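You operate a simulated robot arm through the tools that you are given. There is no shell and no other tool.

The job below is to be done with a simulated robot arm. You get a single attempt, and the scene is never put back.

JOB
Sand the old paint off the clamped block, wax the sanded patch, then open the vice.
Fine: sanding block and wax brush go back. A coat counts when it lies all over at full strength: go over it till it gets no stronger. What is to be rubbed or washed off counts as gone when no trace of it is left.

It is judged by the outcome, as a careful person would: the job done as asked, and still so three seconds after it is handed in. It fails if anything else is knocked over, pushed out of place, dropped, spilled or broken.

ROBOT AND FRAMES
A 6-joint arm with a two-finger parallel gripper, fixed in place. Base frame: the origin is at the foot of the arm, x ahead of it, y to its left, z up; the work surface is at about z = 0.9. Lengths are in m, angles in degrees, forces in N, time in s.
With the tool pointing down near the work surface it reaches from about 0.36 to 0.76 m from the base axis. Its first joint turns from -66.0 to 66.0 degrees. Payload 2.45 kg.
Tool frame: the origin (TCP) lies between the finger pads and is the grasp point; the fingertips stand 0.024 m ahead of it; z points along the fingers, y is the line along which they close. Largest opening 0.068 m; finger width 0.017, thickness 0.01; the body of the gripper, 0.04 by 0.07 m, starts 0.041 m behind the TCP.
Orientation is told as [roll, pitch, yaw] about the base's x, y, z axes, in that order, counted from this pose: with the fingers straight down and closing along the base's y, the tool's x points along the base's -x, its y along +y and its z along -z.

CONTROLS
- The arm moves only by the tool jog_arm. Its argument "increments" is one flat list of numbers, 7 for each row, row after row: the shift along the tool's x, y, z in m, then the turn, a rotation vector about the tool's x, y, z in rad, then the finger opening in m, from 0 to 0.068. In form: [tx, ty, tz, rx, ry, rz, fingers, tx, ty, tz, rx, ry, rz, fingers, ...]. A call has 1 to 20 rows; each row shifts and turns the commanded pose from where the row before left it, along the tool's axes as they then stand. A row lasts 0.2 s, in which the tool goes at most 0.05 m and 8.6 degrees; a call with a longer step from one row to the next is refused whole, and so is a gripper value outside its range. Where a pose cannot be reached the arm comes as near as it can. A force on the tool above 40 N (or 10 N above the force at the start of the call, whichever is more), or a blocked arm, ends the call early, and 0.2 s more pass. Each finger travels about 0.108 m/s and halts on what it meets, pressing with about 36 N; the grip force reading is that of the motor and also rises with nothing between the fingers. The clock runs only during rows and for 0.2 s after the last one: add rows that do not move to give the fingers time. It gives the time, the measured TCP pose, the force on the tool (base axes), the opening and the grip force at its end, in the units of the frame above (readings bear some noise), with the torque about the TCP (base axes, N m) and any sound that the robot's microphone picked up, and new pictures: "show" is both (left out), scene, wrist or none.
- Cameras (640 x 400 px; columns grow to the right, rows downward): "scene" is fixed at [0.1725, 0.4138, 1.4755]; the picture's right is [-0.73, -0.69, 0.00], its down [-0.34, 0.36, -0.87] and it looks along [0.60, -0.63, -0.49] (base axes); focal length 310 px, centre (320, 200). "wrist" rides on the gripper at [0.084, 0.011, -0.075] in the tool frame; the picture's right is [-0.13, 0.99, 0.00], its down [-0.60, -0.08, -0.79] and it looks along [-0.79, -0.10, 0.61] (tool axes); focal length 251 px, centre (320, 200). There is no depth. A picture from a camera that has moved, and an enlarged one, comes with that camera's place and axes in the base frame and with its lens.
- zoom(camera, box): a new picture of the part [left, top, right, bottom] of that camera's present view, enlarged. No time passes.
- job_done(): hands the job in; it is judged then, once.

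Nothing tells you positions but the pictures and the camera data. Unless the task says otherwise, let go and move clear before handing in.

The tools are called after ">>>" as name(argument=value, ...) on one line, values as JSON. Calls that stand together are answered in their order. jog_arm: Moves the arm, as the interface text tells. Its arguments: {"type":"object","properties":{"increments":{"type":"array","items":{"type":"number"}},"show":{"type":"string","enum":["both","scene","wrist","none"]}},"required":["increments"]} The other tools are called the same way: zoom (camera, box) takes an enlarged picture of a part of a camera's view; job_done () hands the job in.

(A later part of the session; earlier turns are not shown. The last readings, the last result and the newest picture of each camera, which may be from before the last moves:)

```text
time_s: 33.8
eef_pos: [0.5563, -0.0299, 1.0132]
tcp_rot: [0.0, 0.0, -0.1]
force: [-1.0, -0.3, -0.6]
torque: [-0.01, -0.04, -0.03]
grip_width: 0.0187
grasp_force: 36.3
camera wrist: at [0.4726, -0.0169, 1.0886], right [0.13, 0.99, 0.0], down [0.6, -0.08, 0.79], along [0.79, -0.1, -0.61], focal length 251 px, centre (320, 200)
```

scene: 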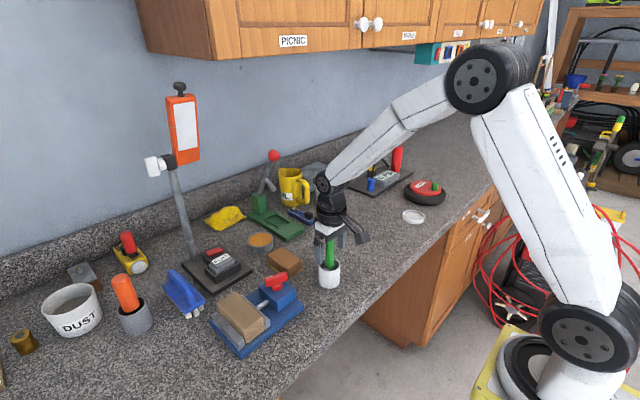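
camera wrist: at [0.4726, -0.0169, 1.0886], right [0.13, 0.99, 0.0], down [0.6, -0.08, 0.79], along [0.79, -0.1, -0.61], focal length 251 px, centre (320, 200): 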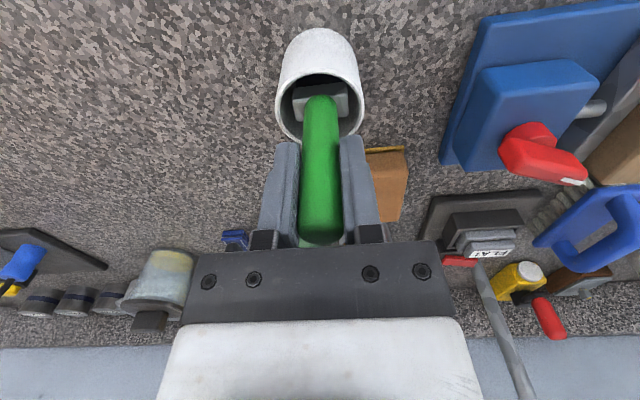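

The handle is held. I'll lift straight up out of the cup and look at the brush.

>>> jog_arm(increments=[0, 0, -0.015, 0, 0, 0, 0.008, 0, 0, -0.02, 0, 0, 0, 0.008, 0, 0, -0.025, 0, 0, 0, 0.008, 0, 0, -0.03, 0, 0, 0, 0.008, 0, 0, -0.03, 0, 0, 0, 0.008, 0, 0, -0.03, 0, 0, 0, 0.008, 0, 0, 0, 0, 0, 0, 0.008], show="both")

>>> zoom(camera="scene", box=[290, 180, 380, 295])

>>> zoom(camera="wrist", box=[240, 20, 400, 140])

```text
time_s: 35.4
eef_pos: [0.5576, -0.0293, 1.165]
tcp_rot: [0.0, 0.0, 0.0]
force: [-0.1, 0.0, -1.0]
torque: [0.0, -0.03, 0.03]
grip_width: 0.0187
grasp_force: 36.1
camera wrist: at [0.4734, -0.0164, 1.2397], right [0.13, 0.99, 0.0], down [0.6, -0.08, 0.79], along [0.79, -0.1, -0.61], focal length 251 px, centre (320, 200)
```

scene: 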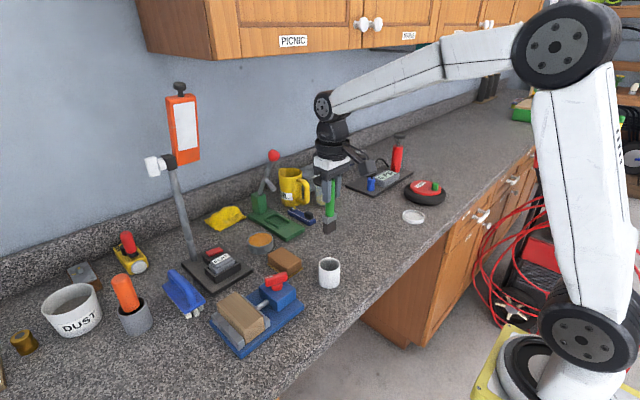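
wrist: 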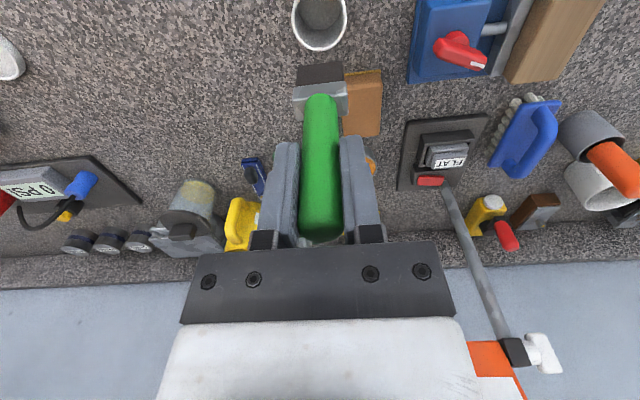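

```text
3.48 times, centred on (335, 238) of scene
camera zoom: at [0.1725, 0.4138, 1.4755], right [-0.73, -0.69, 0.0], down [-0.34, 0.36, -0.87], along [0.6, -0.63, -0.49], focal length 1078 px, centre (268, 70)
```

zoom: 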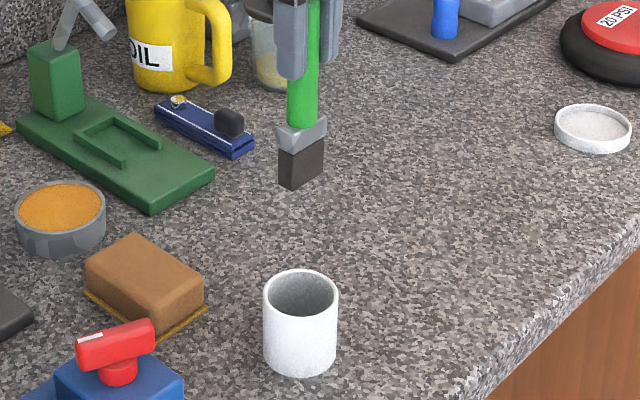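

```text
3.33 times, centred on (320, 80) of wrist
camera zoom: at [0.4734, -0.0164, 1.2397], right [0.13, 0.99, 0.0], down [0.6, -0.08, 0.79], along [0.79, -0.1, -0.61], focal length 838 px, centre (320, 600)
```

zoom: 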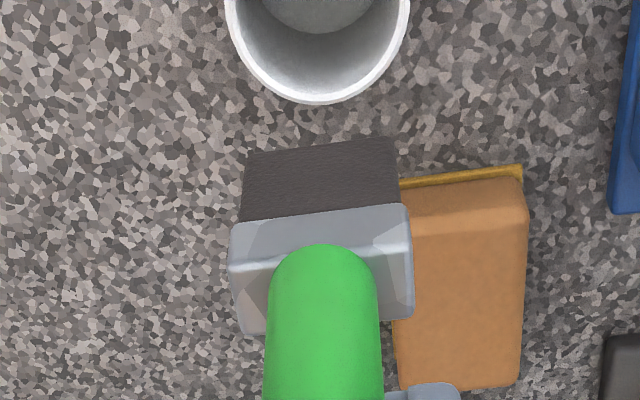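

The cup is empty and the bristles look dark and dry, so the orange paste in the grey tin may be the wax. First I'll bring the brush over the wood and try a stroke to see whether it is already loaded.

>>> jog_arm(increments=[-0.0071, 0.039, 0, 0, 0, 0, 0.008, -0.0071, 0.039, 0, 0, 0, 0, 0.008, -0.0071, 0.039, 0, 0, 0, 0, 0.008, -0.0071, 0.039, 0, 0, 0, 0, 0.008, -0.0071, 0.039, 0, 0, 0, 0, 0.008, -0.0071, 0.039, 0, 0, 0, 0, 0.008, 0, 0, 0.04, 0, 0, 0, 0.008, 0, 0, 0.04, 0, 0, 0, 0.008, 0, 0, 0, 0, 0, 0, 0.008], show="both")

>>> zoom(camera="scene", box=[200, 220, 310, 360])

```text
time_s: 37.4
eef_pos: [0.5983, 0.205, 1.0828]
tcp_rot: [0.0, -0.1, 0.0]
force: [-0.1, 0.3, 0.5]
torque: [-0.02, -0.01, 0.02]
grip_width: 0.0186
grasp_force: 36.3
camera wrist: at [0.5154, 0.2173, 1.158], right [0.13, 0.99, 0.0], down [0.6, -0.08, 0.79], along [0.79, -0.1, -0.61], focal length 251 px, centre (320, 200)
```

scene: 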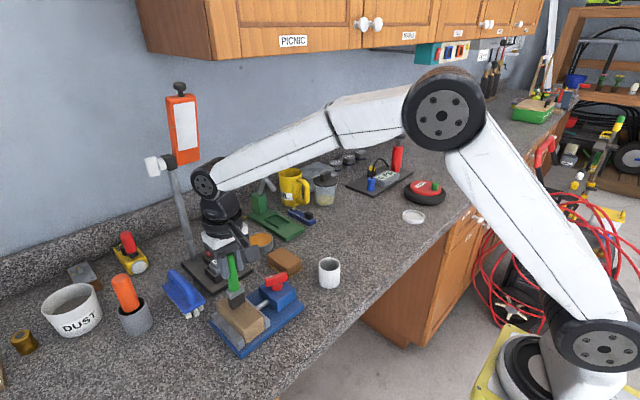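
wrist: 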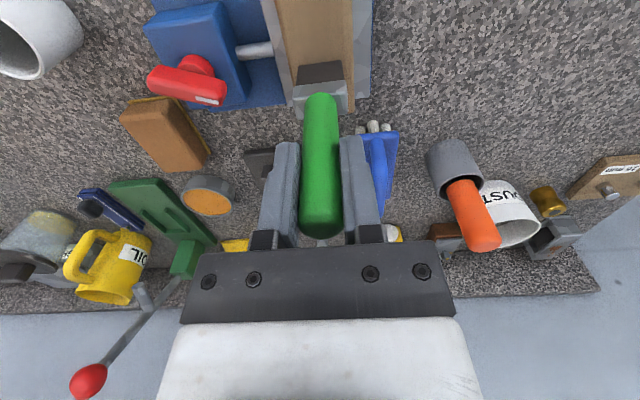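

```text
2.86 times, centred on (255, 290) of scene
camera zoom: at [0.1725, 0.4138, 1.4755], right [-0.73, -0.69, 0.0], down [-0.34, 0.36, -0.87], along [0.6, -0.63, -0.49], focal length 885 px, centre (506, -57)
```

zoom: 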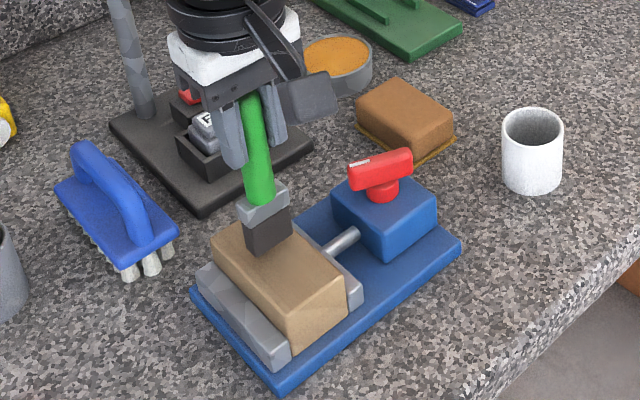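

The bristles are just above the wood. I'll lower in small steps until contact.

>>> jog_arm(increments=[0, 0, 0.003, 0, 0, 0, 0.008, 0, 0, 0.003, 0, 0, 0, 0.008, 0, 0, 0.003, 0, 0, 0, 0.008, 0, 0, 0.003, 0, 0, 0, 0.008, 0, 0, 0.002, 0, 0, 0, 0.008], show="none")

```text
time_s: 38.6
eef_pos: [0.5992, 0.2049, 1.0725]
tcp_rot: [0.1, -0.2, -0.1]
force: [-4.2, -2.6, 14.7]
torque: [-0.38, 0.38, -0.02]
grip_width: 0.019
grasp_force: 35.8
```

Contact is made at about 15 N. I'll ease off slightly and make a few strokes along x, then look.

>>> jog_arm(increments=[0, 0, -0.001, 0, 0, 0, 0.008, 0.015, 0, 0, 0, 0, 0, 0.008, 0.015, 0, 0, 0, 0, 0, 0.008, -0.015, 0, 0, 0, 0, 0, 0.008, -0.015, 0, 0, 0, 0, 0, 0.008, -0.015, 0, 0, 0, 0, 0, 0.008, -0.015, 0, 0, 0, 0, 0, 0.008, 0.015, 0, 0, 0, 0, 0, 0.008, 0.015, 0, 0, 0, 0, 0, 0.008], show="both")

>>> zoom(camera="scene", box=[200, 260, 290, 360])

```text
time_s: 40.6
eef_pos: [0.5996, 0.2036, 1.0703]
tcp_rot: [0.0, 0.0, -0.1]
force: [0.2, 0.1, 0.3]
torque: [-0.03, 0.01, 0.01]
grip_width: 0.0187
grasp_force: 36.2
camera wrist: at [0.5163, 0.2167, 1.1453], right [0.13, 0.99, 0.0], down [0.6, -0.08, 0.79], along [0.79, -0.1, -0.61], focal length 251 px, centre (320, 200)
```

scene: 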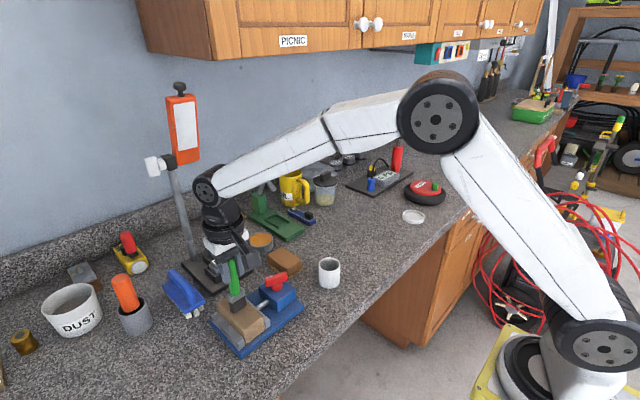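
wrist: 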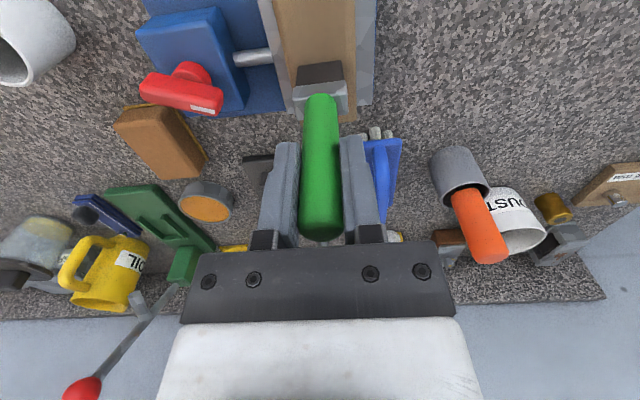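

```text
4.00 times, centred on (245, 310) of scene
camera zoom: at [0.1725, 0.4138, 1.4755], right [-0.73, -0.69, 0.0], down [-0.34, 0.36, -0.87], along [0.6, -0.63, -0.49], focal length 1239 px, centre (620, -240)
```

zoom: 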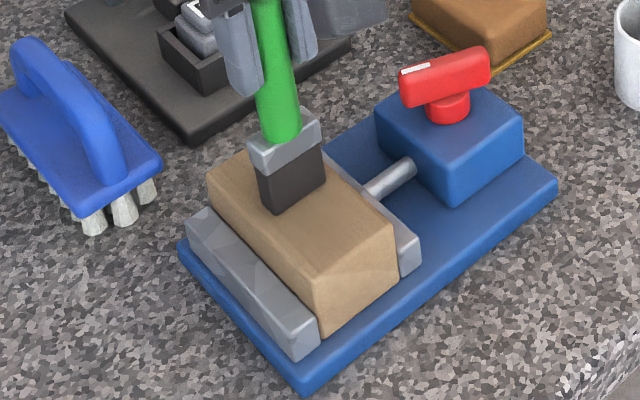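

Contact was lost during the strokes, so the test is inconclusive. I'll press a little more and stroke again, then lift to compare.

>>> jog_arm(increments=[0, 0, 0.0015, 0, 0, 0, 0.008, 0, 0, 0.001, 0, 0, 0, 0.008, 0.012, 0, 0, 0, 0, 0, 0.008, 0.012, 0, 0, 0, 0, 0, 0.008, 0.012, 0, 0, 0, 0, 0, 0.008], show="none")

```text
time_s: 41.8
eef_pos: [0.5627, 0.2044, 1.0692]
tcp_rot: [0.0, -0.2, 0.0]
force: [3.8, -0.8, 8.0]
torque: [-0.24, -0.44, 0.01]
grip_width: 0.0187
grasp_force: 36.5
```

>>> jog_arm(increments=[-0.012, 0, 0, 0, 0, 0, 0.008, -0.012, 0, 0, 0, 0, 0, 0.008, -0.012, 0, 0, 0, 0, 0, 0.008, -0.012, 0, 0, 0, 0, 0, 0.008, -0.012, 0, 0, 0, 0, 0, 0.008, -0.012, 0, 0, 0, 0, 0, 0.008, 0.012, 0, 0, 0, 0, 0, 0.008, 0.012, 0, 0, 0, 0, 0, 0.008, 0.012, 0, 0, 0, 0, 0, 0.008, 0.012, 0, 0, 0, 0, 0, 0.008, 0, 0, -0.02, 0, 0, 0, 0.008, 0, 0, -0.05, 0, 0, 0, 0.008, 0, 0, -0.05, 0, 0, 0, 0.008, 0, 0, 0, 0, 0, 0, 0.008], show="both")

>>> zoom(camera="scene", box=[210, 285, 275, 345])

>>> zoom(camera="scene", box=[190, 140, 280, 300])

```text
time_s: 44.8
eef_pos: [0.5869, 0.2034, 1.1879]
tcp_rot: [0.0, -0.1, -0.1]
force: [0.7, -0.1, -0.3]
torque: [0.04, 0.01, 0.01]
grip_width: 0.0188
grasp_force: 35.8
camera wrist: at [0.503, 0.2157, 1.2636], right [0.13, 0.99, 0.0], down [0.6, -0.08, 0.79], along [0.79, -0.1, -0.61], focal length 251 px, centre (320, 200)
```

scene: 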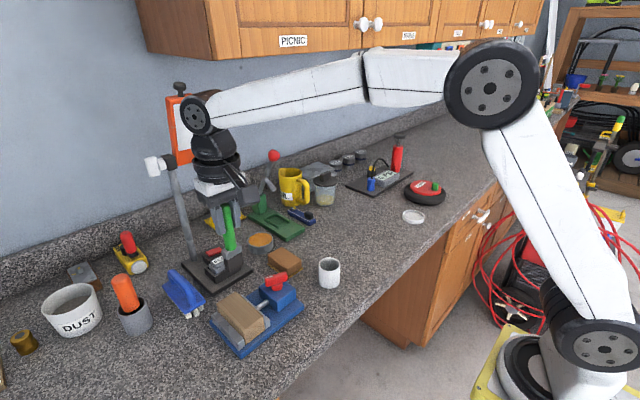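
wrist: 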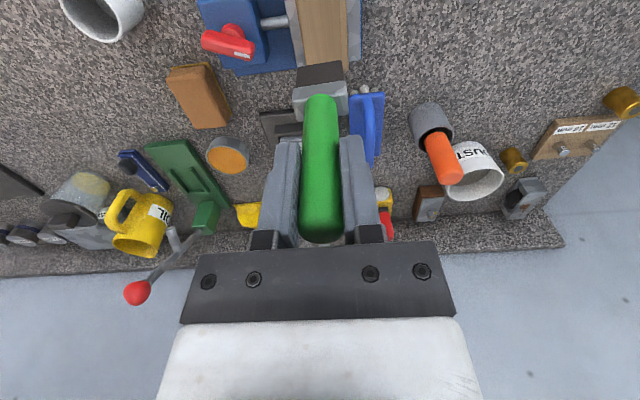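

```text
6.67 times, centred on (242, 315) of scene
camera zoom: at [0.1725, 0.4138, 1.4755], right [-0.73, -0.69, 0.0], down [-0.34, 0.36, -0.87], along [0.6, -0.63, -0.49], focal length 2065 px, centre (837, -567)
```

zoom: 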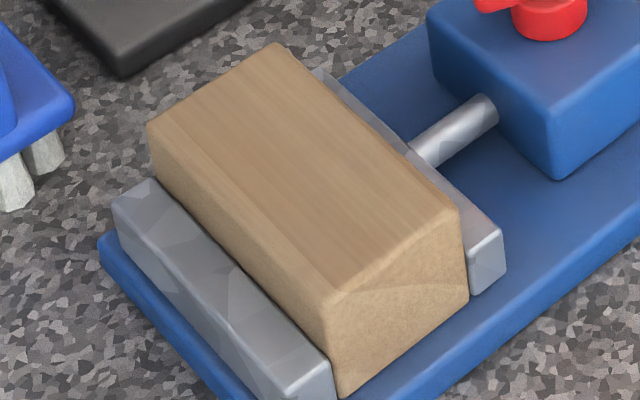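

```text
2.50 times, centred on (235, 220) of scene
camera zoom: at [0.1725, 0.4138, 1.4755], right [-0.73, -0.69, 0.0], down [-0.34, 0.36, -0.87], along [0.6, -0.63, -0.49], focal length 774 px, centre (532, 150)
```

zoom: 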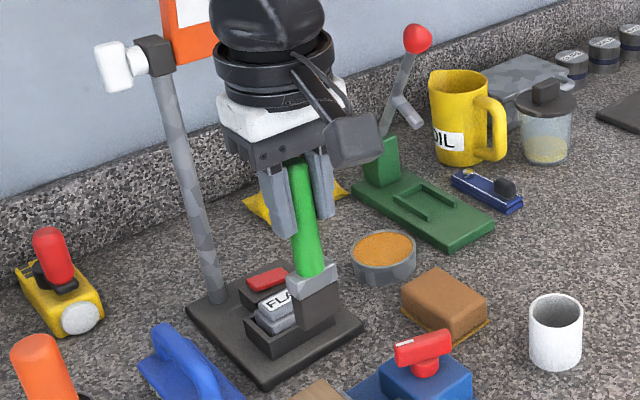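

The dry brush left no wax, so it needs loading from the orange tin at about (0.798, 0.007), rim z≈0.925. That's beyond straight-down reach, so I'll go near it and tilt the tool outward about 30°.

>>> jog_arm(increments=[-0.02, -0.028, 0.005, 0, 0, 0, 0.008, -0.02, -0.028, 0.005, 0, 0, 0, 0.008, -0.02, -0.028, 0.005, 0, 0, 0, 0.008, -0.02, -0.028, 0.005, 0, 0, 0, 0.008, -0.02, -0.028, 0.005, 0, 0, 0, 0.008, -0.02, -0.028, 0.005, 0, 0, 0, 0.008, -0.02, -0.028, 0.005, 0, 0, 0, 0.008, 0, 0, 0, 0, -0.131, 0, 0.008, 0, 0, 0, 0, -0.131, 0, 0.008, 0, 0, 0, 0, -0.131, 0, 0.008, 0, 0, 0, 0, -0.131, 0, 0.008, 0, 0, 0, 0, 0, 0, 0.008], show="both")

```text
time_s: 47.4
eef_pos: [0.7257, 0.0077, 1.1533]
tcp_rot: [0.0, -30.2, -0.1]
force: [0.4, -0.8, -0.5]
torque: [-0.01, -0.01, -0.02]
grip_width: 0.0186
grasp_force: 35.7
camera wrist: at [0.6172, 0.0215, 1.1763], right [0.11, 0.99, 0.07], down [0.12, -0.08, 0.99], along [0.99, -0.1, -0.13], focal length 251 px, centre (320, 200)
```

scene: 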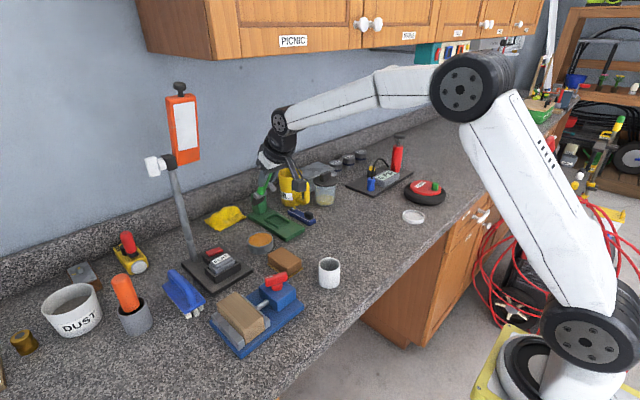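
wrist: 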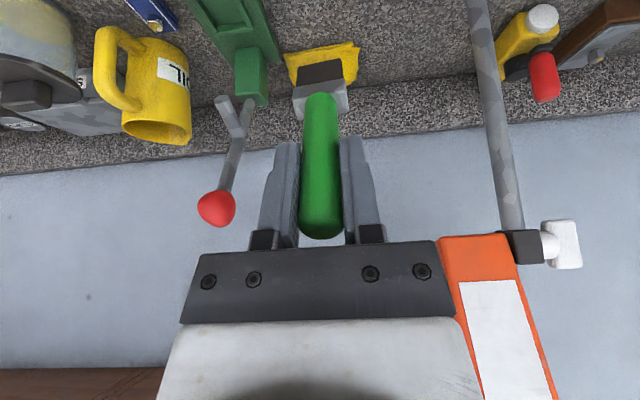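

The tilt works. I'll descend toward the tin, stopping with the bristles a few centimetres above it.

>>> jog_arm(increments=[0.0112, 0, 0.032, 0, 0, 0, 0.008, 0.0112, 0, 0.032, 0, 0, 0, 0.008, 0.0112, 0, 0.032, 0, 0, 0, 0.008, 0, 0, 0, 0, 0, 0, 0.008], show="both")

>>> zoom(camera="scene", box=[230, 180, 310, 260])

>>> zoom(camera="wrist", box=[240, 0, 400, 140])

```text
time_s: 48.4
eef_pos: [0.7456, 0.0091, 1.0551]
tcp_rot: [0.0, -30.1, -0.1]
force: [0.0, -1.3, 0.2]
torque: [0.01, 0.01, -0.02]
grip_width: 0.0185
grasp_force: 35.7
camera wrist: at [0.6358, 0.021, 1.0769], right [0.11, 0.99, 0.07], down [0.12, -0.08, 0.99], along [0.99, -0.1, -0.13], focal length 251 px, centre (320, 200)
```

scene: 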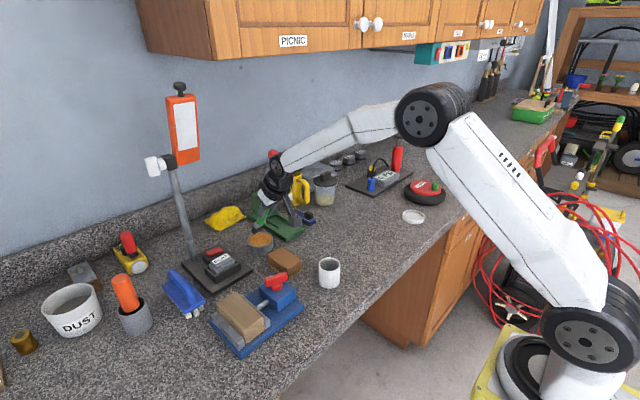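
wrist: 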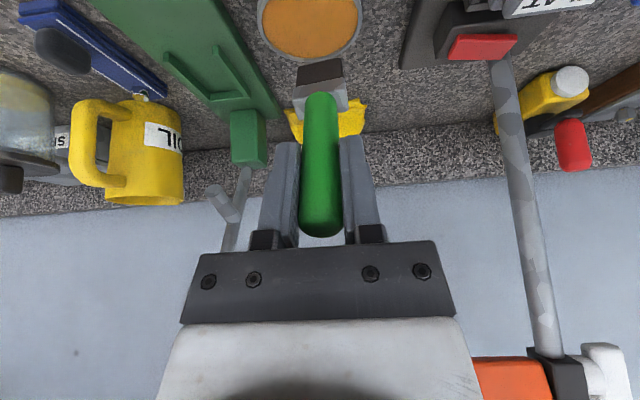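

```text
5.00 times, centred on (270, 220) of scene
camera zoom: at [0.1725, 0.4138, 1.4755], right [-0.73, -0.69, 0.0], down [-0.34, 0.36, -0.87], along [0.6, -0.63, -0.49], focal length 1549 px, centre (570, 100)
```

zoom: 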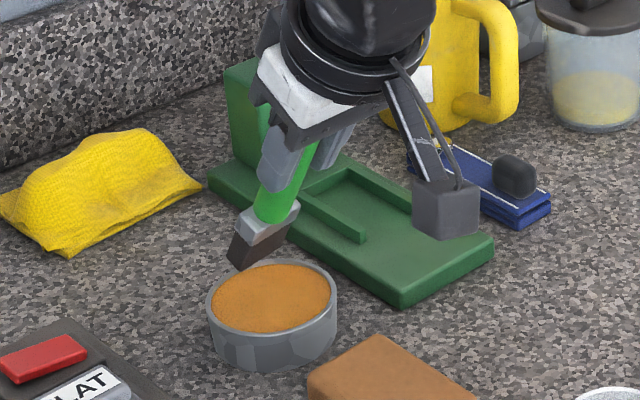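

```text
2.86 times, centred on (320, 70) of wrist
camera zoom: at [0.6358, 0.021, 1.0769], right [0.11, 0.99, 0.07], down [0.12, -0.08, 0.99], along [0.99, -0.1, -0.13], focal length 718 px, centre (320, 571)
```

zoom: 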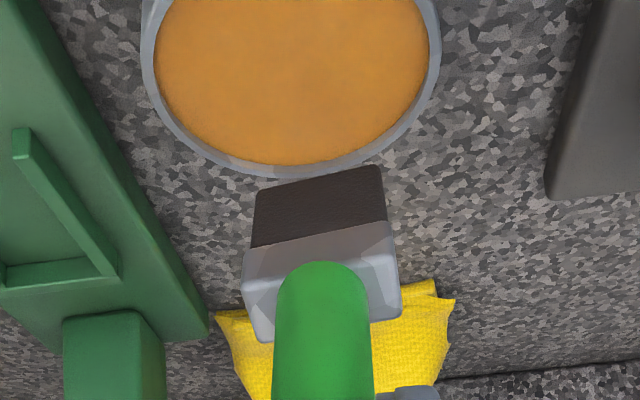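

The bristles are centred above the tin, about 4 cm up. I'll lower to just above the paste and then in small steps.

>>> jog_arm(increments=[0.0075, 0, 0.013, 0, 0, 0, 0.008, 0.0075, 0, 0.013, 0, 0, 0, 0.008, 0.002, 0, 0.0035, 0, 0, 0, 0.008, 0.002, 0, 0.0035, 0, 0, 0, 0.008], show="wrist")

>>> zoom(camera="scene", box=[230, 190, 310, 260])

```text
time_s: 49.4
eef_pos: [0.7482, 0.009, 1.0203]
tcp_rot: [0.0, -30.6, -0.2]
force: [-6.4, 1.5, 22.9]
torque: [0.57, -0.7, 0.29]
grip_width: 0.0191
grasp_force: 36.4
camera wrist: at [0.6385, 0.0217, 1.042], right [0.11, 0.99, 0.07], down [0.12, -0.08, 0.99], along [0.99, -0.1, -0.12], focal length 251 px, centre (320, 200)
```

wrist: 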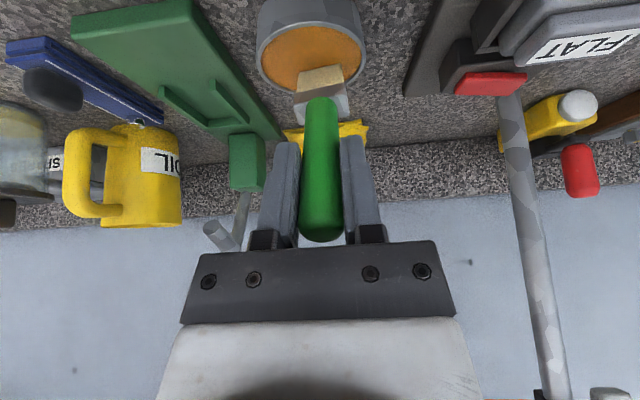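

```text
5.71 times, centred on (270, 225) of scene
camera zoom: at [0.1717, 0.4138, 1.4756], right [-0.73, -0.69, 0.0], down [-0.34, 0.36, -0.87], along [0.6, -0.63, -0.49], focal length 1770 px, centre (606, 57)
```

zoom: 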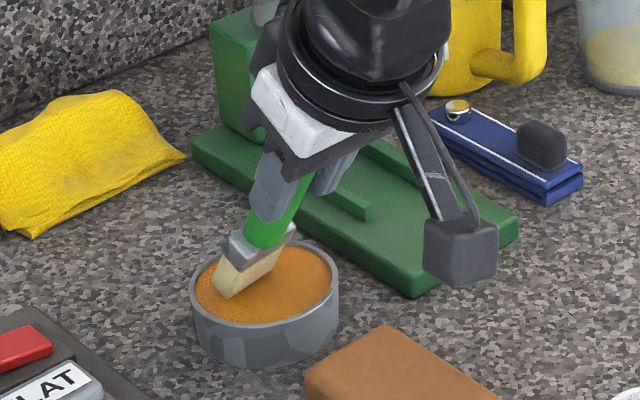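

The bristles have turned cream-coloured, so the brush is now loaded with wax. I'll lift straight out, back off and straighten the tool.

>>> jog_arm(increments=[-0.0025, 0, -0.0043, 0, 0, 0, 0.008, -0.0075, 0, -0.013, 0, 0, 0, 0.008, -0.015, 0, -0.026, 0, 0, 0, 0.008, -0.02, 0, -0.0346, 0, 0, 0, 0.008, -0.02, 0, -0.0346, 0, 0, 0, 0.008, 0.0346, 0, -0.02, 0, 0, 0, 0.008, 0.0346, 0, -0.02, 0, 0, 0, 0.008, 0, 0, 0, 0, 0.131, 0, 0.008, 0, 0, 0, 0, 0.131, 0, 0.008, 0, 0, 0, 0, 0.131, 0, 0.008, 0, 0, 0, 0, 0.131, 0, 0.008, 0, 0, 0, 0, 0, 0, 0.008], show="both")

>>> zoom(camera="wrist", box=[240, 20, 400, 140])

```text
time_s: 52.0
eef_pos: [0.6661, 0.0084, 1.1463]
tcp_rot: [0.0, 0.0, -0.1]
force: [-0.5, -0.7, 0.0]
torque: [0.01, 0.02, 0.0]
grip_width: 0.0187
grasp_force: 36.6
camera wrist: at [0.5827, 0.0207, 1.221], right [0.13, 0.99, 0.0], down [0.6, -0.08, 0.79], along [0.79, -0.1, -0.61], focal length 251 px, centre (320, 200)
```

scene: 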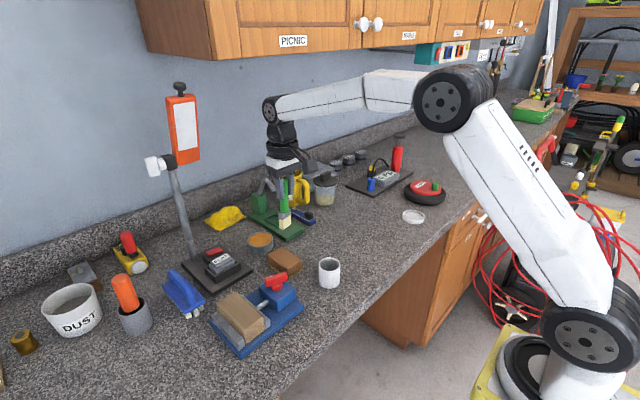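
wrist: 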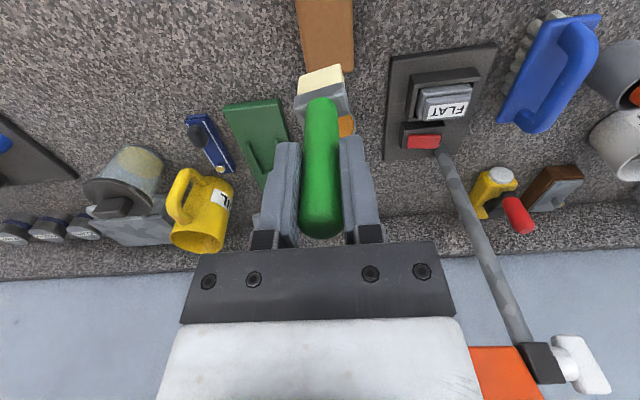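

```text
3.33 times, centred on (320, 80) of wrist
camera zoom: at [0.5827, 0.0207, 1.221], right [0.13, 0.99, 0.0], down [0.6, -0.08, 0.79], along [0.79, -0.1, -0.61], focal length 838 px, centre (320, 600)
```

zoom: 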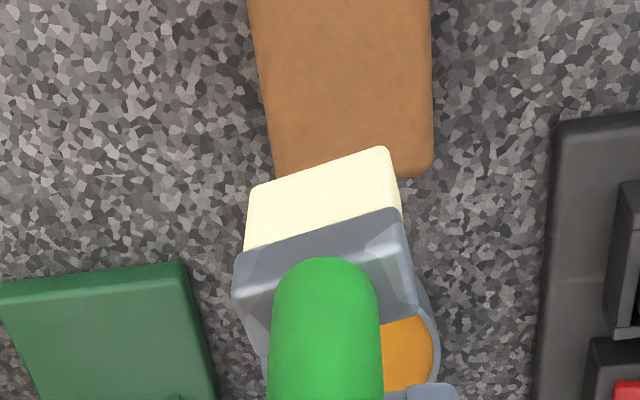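

Brush loaded. Moving over the wood and lowering to the first lane.

>>> jog_arm(increments=[0.0132, 0.0379, 0, 0, 0, 0, 0.008, 0.0132, 0.0379, 0, 0, 0, 0, 0.008, 0.0132, 0.0379, 0, 0, 0, 0, 0.008, 0.0132, 0.0379, 0, 0, 0, 0, 0.008, 0.0132, 0.0379, 0, 0, 0, 0, 0.008, 0, 0, 0.035, 0, 0, 0, 0.008, 0, 0, 0.03, 0, 0, 0, 0.008, 0, 0, 0.005, 0, 0, 0, 0.008, 0, 0, 0.003, 0, 0, 0, 0.008], show="none")

```text
time_s: 54.0
eef_pos: [0.6009, 0.199, 1.0728]
tcp_rot: [0.1, -0.1, -0.1]
force: [-2.9, 0.2, 11.3]
torque: [0.07, 0.32, 0.02]
grip_width: 0.0179
grasp_force: 36.4
```

Contact at 11 N. Now stroking along the first lane and then the second.

>>> jog_arm(increments=[0.013, 0, 0, 0, 0, 0, 0.008, 0.013, 0, 0, 0, 0, 0, 0.008, 0.013, 0, 0, 0, 0, 0, 0.008, -0.013, 0, 0, 0, 0, 0, 0.008, -0.013, 0, 0, 0, 0, 0, 0.008, -0.013, 0, 0, 0, 0, 0, 0.008, -0.013, 0, 0, 0, 0, 0, 0.008, -0.013, 0, 0, 0, 0, 0, 0.008, -0.013, 0, 0, 0, 0, 0, 0.008, 0, 0.013, 0, 0, 0, 0, 0.008, 0.013, 0, 0, 0, 0, 0, 0.008, 0.013, 0, 0, 0, 0, 0, 0.008, 0.013, 0, 0, 0, 0, 0, 0.008, 0.013, 0, 0, 0, 0, 0, 0.008, 0.013, 0, 0, 0, 0, 0, 0.008, 0.013, 0, 0, 0, 0, 0, 0.008], show="both")

>>> zoom(camera="scene", box=[200, 270, 290, 350])

```text
time_s: 57.4
eef_pos: [0.5612, 0.2101, 1.0718]
tcp_rot: [0.1, -0.2, -0.1]
force: [4.4, -0.3, 10.5]
torque: [0.09, -0.37, -0.03]
grip_width: 0.0177
grasp_force: 36.2
camera wrist: at [0.4779, 0.223, 1.1473], right [0.13, 0.99, 0.0], down [0.6, -0.08, 0.8], along [0.79, -0.1, -0.61], focal length 251 px, centre (320, 200)
```

scene: 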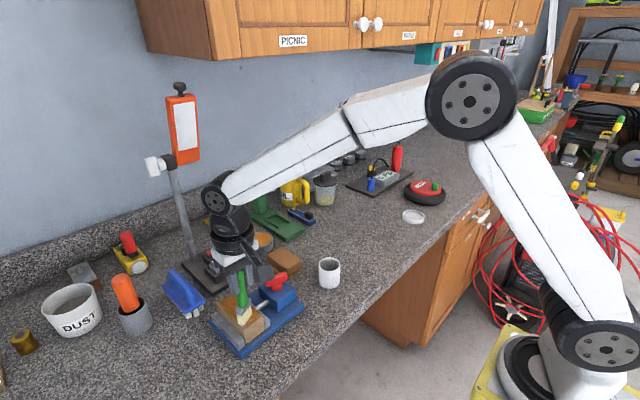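
wrist: 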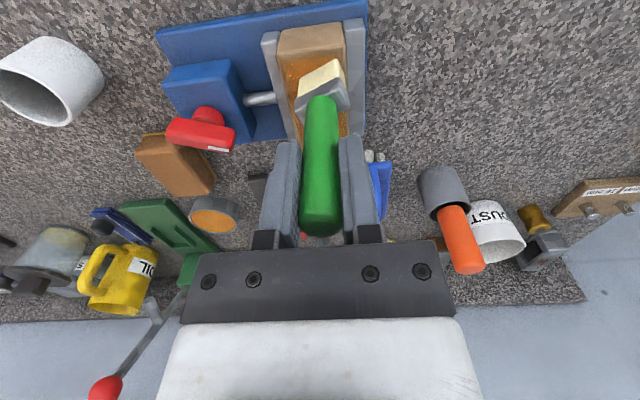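

```text
5.00 times, centred on (245, 310) of scene
camera zoom: at [0.1724, 0.4137, 1.4755], right [-0.73, -0.69, 0.0], down [-0.34, 0.36, -0.87], along [0.6, -0.63, -0.49], focal length 1549 px, centre (695, -350)
```

zoom: 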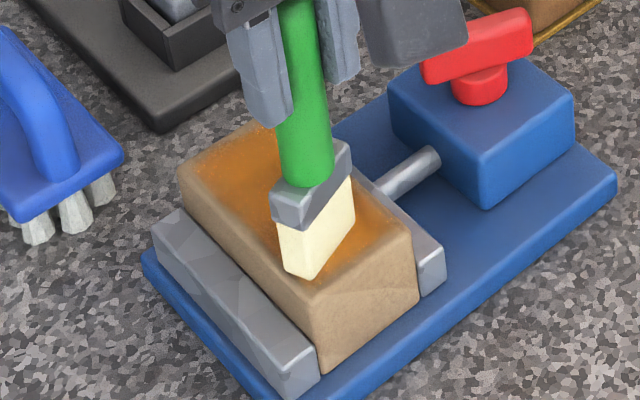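

Orange wax is going on. I'll continue with more strokes, covering the near end and both edges.

>>> jog_arm(increments=[0.007, 0, 0, 0, 0, 0, 0.008, -0.013, 0.003, 0, 0, 0, 0, 0.008, -0.013, 0, 0, 0, 0, 0, 0.008, -0.013, 0, 0, 0, 0, 0, 0.008, -0.013, 0, 0, 0, 0, 0, 0.008, -0.013, 0, 0, 0, 0, 0, 0.008, -0.013, 0, 0, 0, 0, 0, 0.008, -0.008, 0, 0, 0, 0, 0, 0.008, 0.012, -0.01, 0, 0, 0, 0, 0.008, 0.014, -0.01, 0, 0, 0, 0, 0.008, 0.014, 0, 0, 0, 0, 0, 0.008, 0.014, 0, 0, 0, 0, 0, 0.008, 0.014, 0, 0, 0, 0, 0, 0.008, 0.014, 0, 0, 0, 0, 0, 0.008, 0.006, 0, 0, 0, 0, 0, 0.008, 0, 0, -0.02, 0, 0, 0, 0.008, -0.02, 0, -0.04, 0, 0, 0, 0.008, -0.04, 0, -0.03, 0, 0, 0, 0.008, -0.04, 0, -0.01, 0, 0, 0, 0.008], show="both")

>>> zoom(camera="scene", box=[210, 285, 275, 345])

```text
time_s: 61.4
eef_pos: [0.6509, 0.1937, 1.1721]
tcp_rot: [0.0, 0.0, -0.1]
force: [-0.1, 0.6, -1.4]
torque: [0.04, 0.01, -0.01]
grip_width: 0.018
grasp_force: 35.8
camera wrist: at [0.5689, 0.2061, 1.2471], right [0.13, 0.99, 0.0], down [0.6, -0.08, 0.79], along [0.79, -0.1, -0.61], focal length 251 px, centre (320, 200)
```

scene: 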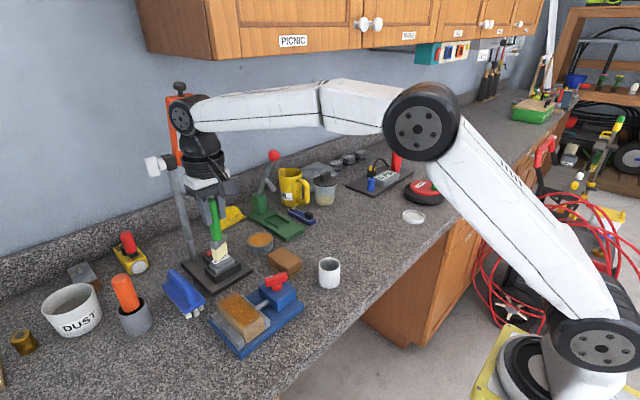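
wrist: 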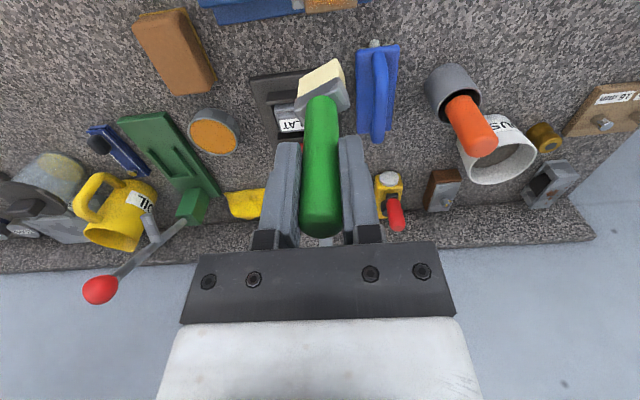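

```text
6.67 times, centred on (242, 315) of scene
camera zoom: at [0.1725, 0.4138, 1.4755], right [-0.73, -0.69, 0.0], down [-0.34, 0.36, -0.87], along [0.6, -0.63, -0.49], focal length 2065 px, centre (837, -567)
```

zoom: 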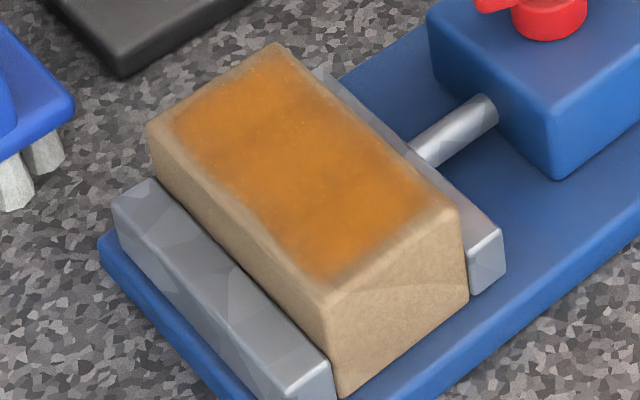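

The wax covers most of the top, with weaker coverage at the borders. The brush is still loaded, so I'll go back and make full serpentine passes to the edges.

>>> jog_arm(increments=[0.04, 0, 0.01, 0, 0, 0, 0.008, 0.04, 0, 0.03, 0, 0, 0, 0.008, 0.02, 0, 0.04, 0, 0, 0, 0.008, 0, 0, 0.018, 0, 0, 0, 0.008, 0, -0.002, 0.002, 0, 0, 0, 0.008, -0.014, 0, 0, 0, 0, 0, 0.008, -0.014, 0, 0, 0, 0, 0, 0.008, -0.014, 0, 0, 0, 0, 0, 0.008, -0.014, 0, 0, 0, 0, 0, 0.008, -0.014, 0, 0, 0, 0, 0, 0.008, -0.014, 0, 0, 0, 0, 0, 0.008, -0.011, 0, 0, 0, 0, 0, 0.008, 0, 0.013, 0, 0, 0, 0, 0.008, 0.014, 0, 0, 0, 0, 0, 0.008, 0.014, 0, 0, 0, 0, 0, 0.008, 0.014, 0, 0, 0, 0, 0, 0.008, 0.014, 0, 0, 0, 0, 0, 0.008, 0.014, 0, 0, 0, 0, 0, 0.008, 0.014, 0, 0, 0, 0, 0, 0.008, 0.011, 0, 0, 0, 0, 0, 0.008], show="none")

```text
time_s: 65.6
eef_pos: [0.5522, 0.2047, 1.0714]
tcp_rot: [0.1, -0.1, -0.1]
force: [0.7, 0.4, 4.7]
torque: [0.0, -0.11, -0.02]
grip_width: 0.0178
grasp_force: 36.1
```

Contact is lighter now, so I'll press one more millimetre and continue along the outer lanes.

>>> jog_arm(increments=[0, 0.013, 0.001, 0, 0, 0, 0.008, -0.014, 0, 0, 0, 0, 0, 0.008, -0.014, 0, 0, 0, 0, 0, 0.008, -0.014, 0, 0, 0, 0, 0, 0.008, -0.014, 0, 0, 0, 0, 0, 0.008, -0.014, 0, 0, 0, 0, 0, 0.008, -0.014, 0, 0, 0, 0, 0, 0.008, -0.011, 0, 0, 0, 0, 0, 0.008, 0.014, 0, 0, 0, 0, 0, 0.008, 0.014, 0, 0, 0, 0, 0, 0.008, 0.014, 0, 0, 0, 0, 0, 0.008, 0.014, 0, 0, 0, 0, 0, 0.008, 0.014, 0, 0, 0, 0, 0, 0.008, 0.014, 0, 0, 0, 0, 0, 0.008, 0.011, 0, 0, 0, 0, 0, 0.008, 0, -0.013, 0, 0, 0, 0, 0.008, 0, -0.013, 0, 0, 0, 0, 0.008], show="none")

>>> jog_arm(increments=[-0.014, 0, 0, 0, 0, 0, 0.008, -0.014, 0, 0, 0, 0, 0, 0.008, -0.014, 0, 0, 0, 0, 0, 0.008, -0.014, 0, 0, 0, 0, 0, 0.008, -0.014, 0, 0, 0, 0, 0, 0.008, -0.014, 0, 0, 0, 0, 0, 0.008, -0.011, 0, 0, 0, 0, 0, 0.008, 0, 0.013, 0, 0, 0, 0, 0.008, 0, 0.013, 0, 0, 0, 0, 0.008, 0, 0, -0.02, 0, 0, 0, 0.008, 0, 0, -0.04, 0, 0, 0, 0.008, -0.02, 0, -0.03, 0, 0, 0, 0.008, -0.02, 0, -0.01, 0, 0, 0, 0.008], show="both")

>>> zoom(camera="scene", box=[210, 285, 275, 345])

```text
time_s: 69.2
eef_pos: [0.5539, 0.1915, 1.0717]
tcp_rot: [0.1, -0.1, -0.1]
force: [-0.5, 2.8, 8.3]
torque: [0.41, 0.06, 0.0]
grip_width: 0.0178
grasp_force: 36.1
```

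```text
time_s: 72.0
eef_pos: [0.6871, 0.2199, 1.1732]
tcp_rot: [0.0, 0.0, 0.0]
force: [-0.4, -0.2, 0.5]
torque: [0.0, 0.02, 0.02]
grip_width: 0.0181
grasp_force: 36.2
camera wrist: at [0.6038, 0.2326, 1.2478], right [0.13, 0.99, 0.0], down [0.6, -0.08, 0.79], along [0.79, -0.1, -0.61], focal length 251 px, centre (320, 200)
```

scene: 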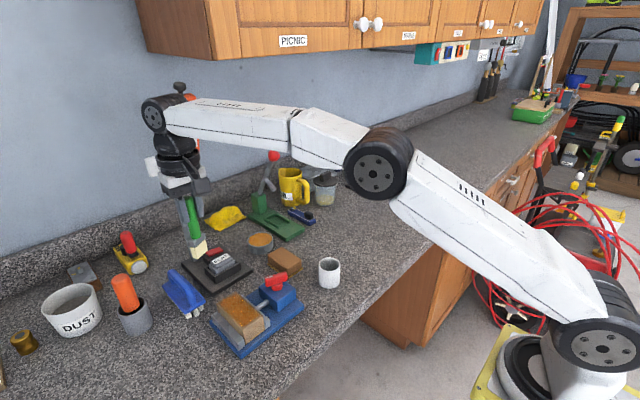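
wrist: 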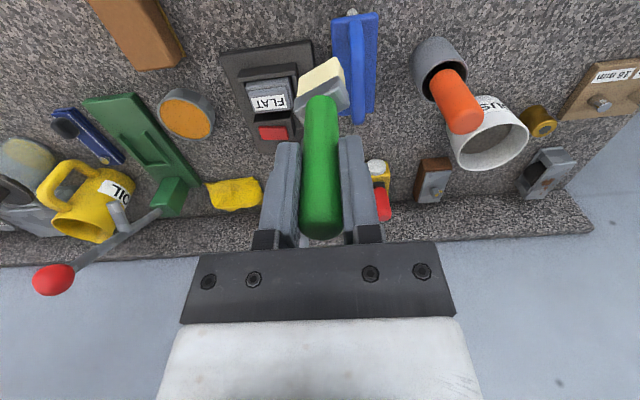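

```text
6.67 times, centred on (242, 315) of scene
camera zoom: at [0.1725, 0.4138, 1.4755], right [-0.73, -0.69, 0.0], down [-0.34, 0.36, -0.87], along [0.6, -0.63, -0.49], focal length 2065 px, centre (837, -567)
```

zoom: 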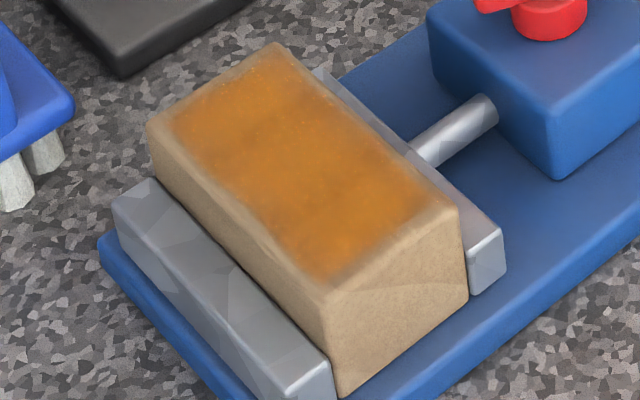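

The coat looks nearly unchanged from the previous check. I'll zoom in tightly to compare strength and edges.

>>> zoom(camera="scene", box=[222, 288, 262, 328])

```text
10.00 times, centred on (242, 308) of scene
camera zoom: at [0.1725, 0.4138, 1.4755], right [-0.73, -0.69, 0.0], down [-0.34, 0.36, -0.87], along [0.6, -0.63, -0.49], focal length 3098 px, centre (1100, -880)
```

zoom: 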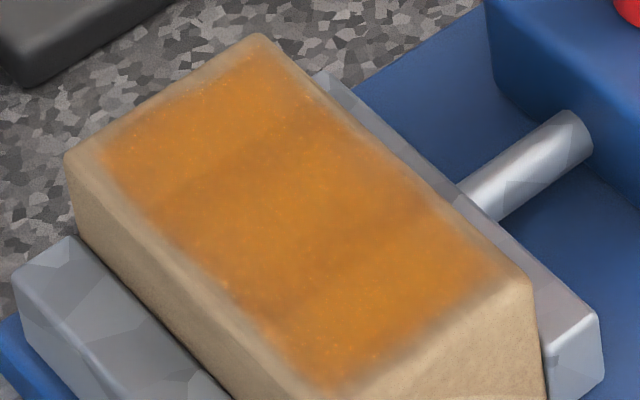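

>>> zoom(camera="wrist", box=[240, 20, 400, 140])

>>> zoom(camera="scene", box=[180, 220, 220, 270])

```text
3.33 times, centred on (320, 80) of wrist
camera zoom: at [0.6038, 0.2326, 1.2478], right [0.13, 0.99, 0.0], down [0.6, -0.08, 0.79], along [0.79, -0.1, -0.61], focal length 838 px, centre (320, 600)
```

zoom: 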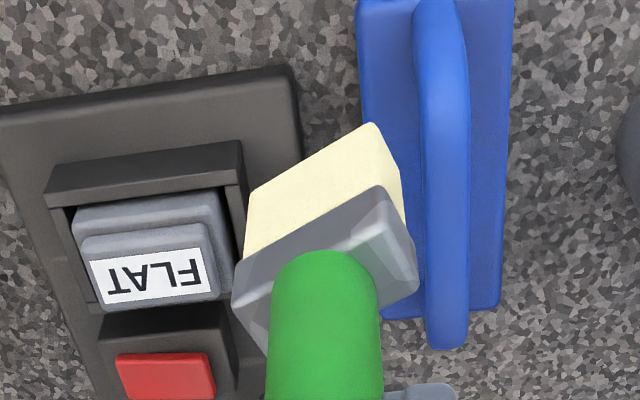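

```text
8.00 times, centred on (200, 245) of scene
camera zoom: at [0.1725, 0.4138, 1.4755], right [-0.73, -0.69, 0.0], down [-0.34, 0.36, -0.87], along [0.6, -0.63, -0.49], focal length 2478 px, centre (1280, -160)
```

zoom: 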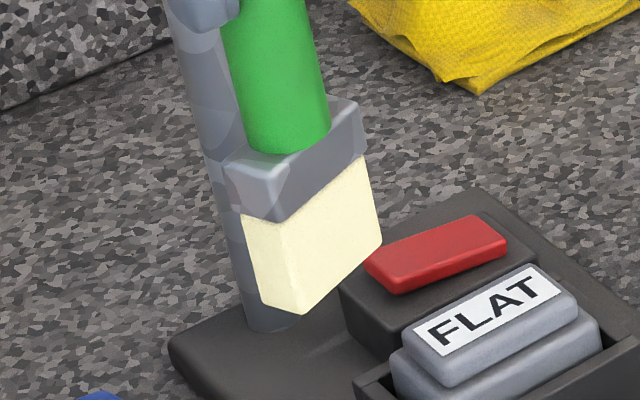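

The brush still looks loaded. I'll make another complete serpentine set and compare, to be sure the coat gets no stronger.

>>> jog_arm(increments=[0.02, 0, 0.01, 0, 0, 0, 0.008, 0.02, 0, 0.03, 0, 0, 0, 0.008, 0, 0, 0.04, 0, 0, 0, 0.008, 0, 0, 0.019, 0, 0, 0, 0.008, 0.014, 0, 0.001, 0, 0, 0, 0.008, 0.014, 0, 0, 0, 0, 0, 0.008, 0.014, 0, 0, 0, 0, 0, 0.008, 0.014, 0, 0, 0, 0, 0, 0.008, 0.014, 0, 0, 0, 0, 0, 0.008, 0.014, 0, 0, 0, 0, 0, 0.008, 0.011, 0, 0, 0, 0, 0, 0.008, 0, -0.01, 0, 0, 0, 0, 0.008, -0.014, 0, 0, 0, 0, 0, 0.008, -0.014, 0, 0, 0, 0, 0, 0.008, -0.014, 0, 0, 0, 0, 0, 0.008, -0.014, 0, 0, 0, 0, 0, 0.008, -0.014, 0, 0, 0, 0, 0, 0.008, -0.014, 0, 0, 0, 0, 0, 0.008, -0.011, 0, 0, 0, 0, 0, 0.008], show="none")

>>> jog_arm(increments=[0, -0.009, 0, 0, 0, 0, 0.008, 0.014, 0, 0, 0, 0, 0, 0.008, 0.014, 0, 0, 0, 0, 0, 0.008, 0.014, 0, 0, 0, 0, 0, 0.008, 0.014, 0, 0, 0, 0, 0, 0.008, 0.014, 0, 0, 0, 0, 0, 0.008, 0.014, 0, 0, 0, 0, 0, 0.008, 0.011, 0, 0, 0, 0, 0, 0.008, 0, -0.009, 0, 0, 0, 0, 0.008, -0.014, 0, 0, 0, 0, 0, 0.008, -0.014, 0, 0, 0, 0, 0, 0.008, -0.014, 0, 0, 0, 0, 0, 0.008, -0.014, 0, 0, 0, 0, 0, 0.008, -0.014, 0, 0, 0, 0, 0, 0.008, -0.014, 0, 0, 0, 0, 0, 0.008, -0.011, 0, 0, 0, 0, 0, 0.008], show="none")

>>> jog_arm(increments=[0, 0, -0.02, 0, 0, 0, 0.008, 0, 0, -0.04, 0, 0, 0, 0.008, -0.02, 0, -0.03, 0, 0, 0, 0.008, -0.02, 0, -0.01, 0, 0, 0, 0.008], show="scene")

>>> zoom(camera="scene", box=[222, 288, 262, 328])

```text
time_s: 76.0
eef_pos: [0.6476, 0.2066, 1.0703]
tcp_rot: [0.1, -0.1, 0.0]
force: [-0.2, 0.1, 2.4]
torque: [0.06, 0.14, 0.02]
grip_width: 0.0176
grasp_force: 36.2
```

```text
time_s: 79.4
eef_pos: [0.649, 0.192, 1.0709]
tcp_rot: [0.1, -0.1, -0.2]
force: [-3.0, 0.5, 12.6]
torque: [0.1, 0.49, 0.04]
grip_width: 0.0178
grasp_force: 36.1
```

```text
time_s: 80.4
eef_pos: [0.6873, 0.1896, 1.171]
tcp_rot: [0.0, 0.1, -0.2]
force: [0.2, 0.3, -0.3]
torque: [0.02, 0.0, -0.01]
grip_width: 0.018
grasp_force: 35.6
```

scene: 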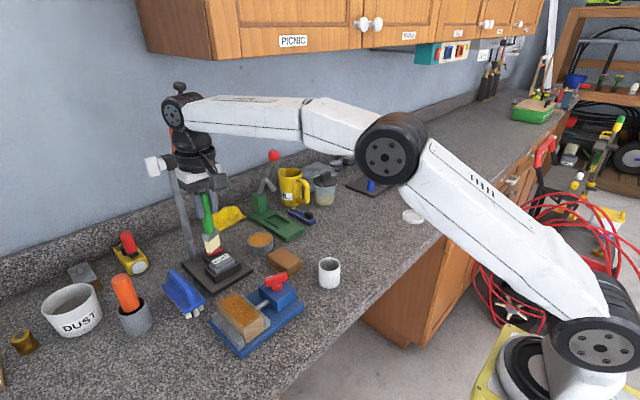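

```text
10.00 times, centred on (242, 308) of scene
camera zoom: at [0.1725, 0.4138, 1.4755], right [-0.73, -0.69, 0.0], down [-0.34, 0.36, -0.87], along [0.6, -0.63, -0.49], focal length 3098 px, centre (1100, -880)
```

zoom: 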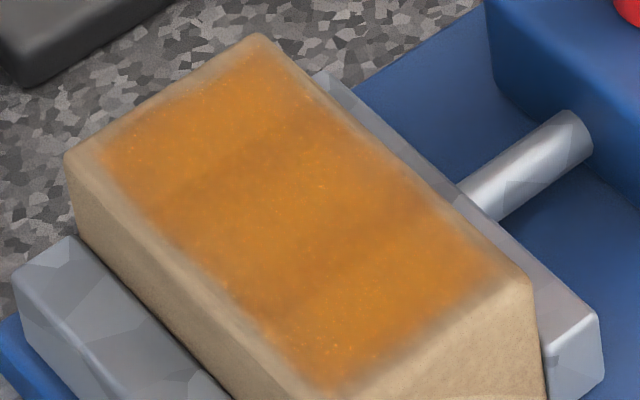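

The coat is unchanged between the last two inspections, so it is at full strength. I'll carry the brush back to above the cup, in the same pose as after the pick-up, to compare its attitude in the grip.

>>> jog_arm(increments=[0.0218, -0.0366, 0.001, 0, 0, 0, 0.008, 0.0218, -0.0366, 0.001, 0, 0, 0, 0.008, 0.0218, -0.0366, 0.001, 0, 0, 0, 0.008, 0.0218, -0.0366, 0.001, 0, 0, 0, 0.008, 0.0218, -0.0366, 0.001, 0, 0, 0, 0.008, 0.0218, -0.0366, 0.001, 0, 0, 0, 0.008, 0, 0, 0, 0, 0, 0, 0.008], show="both")

>>> zoom(camera="scene", box=[290, 180, 380, 295])

>>> zoom(camera="wrist", box=[240, 20, 400, 140])

```text
time_s: 82.0
eef_pos: [0.5577, -0.0292, 1.1647]
tcp_rot: [0.0, -0.1, -0.2]
force: [-0.5, -0.4, -0.6]
torque: [0.01, 0.02, 0.01]
grip_width: 0.0179
grasp_force: 36.2
camera wrist: at [0.4736, -0.0172, 1.2405], right [0.13, 0.99, 0.0], down [0.6, -0.08, 0.79], along [0.79, -0.1, -0.61], focal length 251 px, centre (320, 200)
```

scene: 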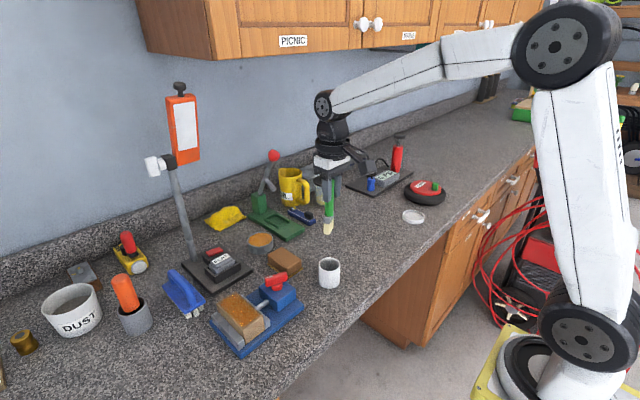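
wrist: 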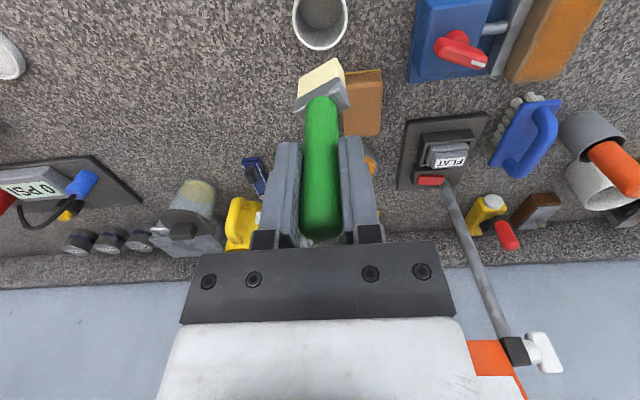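

```text
3.48 times, centred on (335, 238) of scene
camera zoom: at [0.1725, 0.4138, 1.4755], right [-0.73, -0.69, 0.0], down [-0.34, 0.36, -0.87], along [0.6, -0.63, -0.49], focal length 1078 px, centre (268, 70)
```

zoom: 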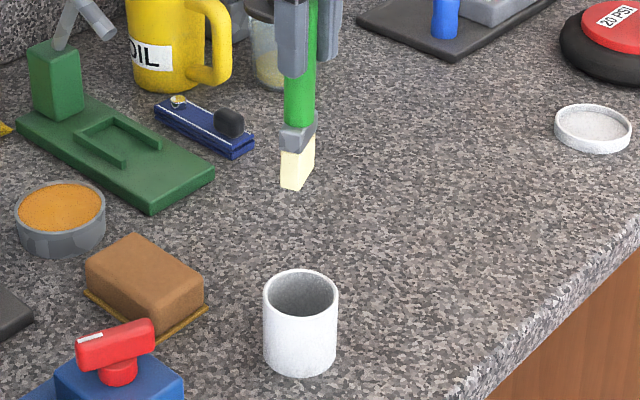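

```text
3.33 times, centred on (320, 80) of wrist
camera zoom: at [0.4736, -0.0172, 1.2405], right [0.13, 0.99, 0.0], down [0.6, -0.08, 0.79], along [0.79, -0.1, -0.61], focal length 838 px, centre (320, 600)
```

zoom: 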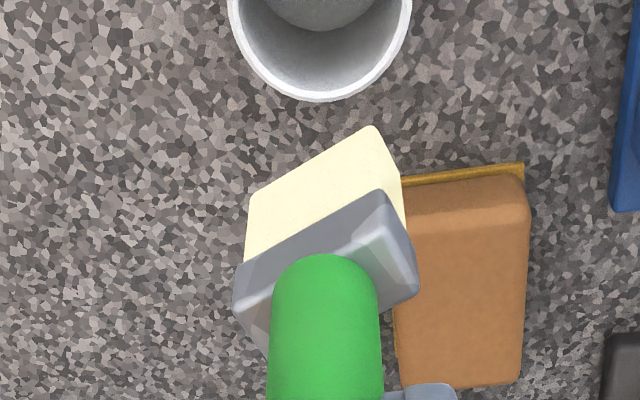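

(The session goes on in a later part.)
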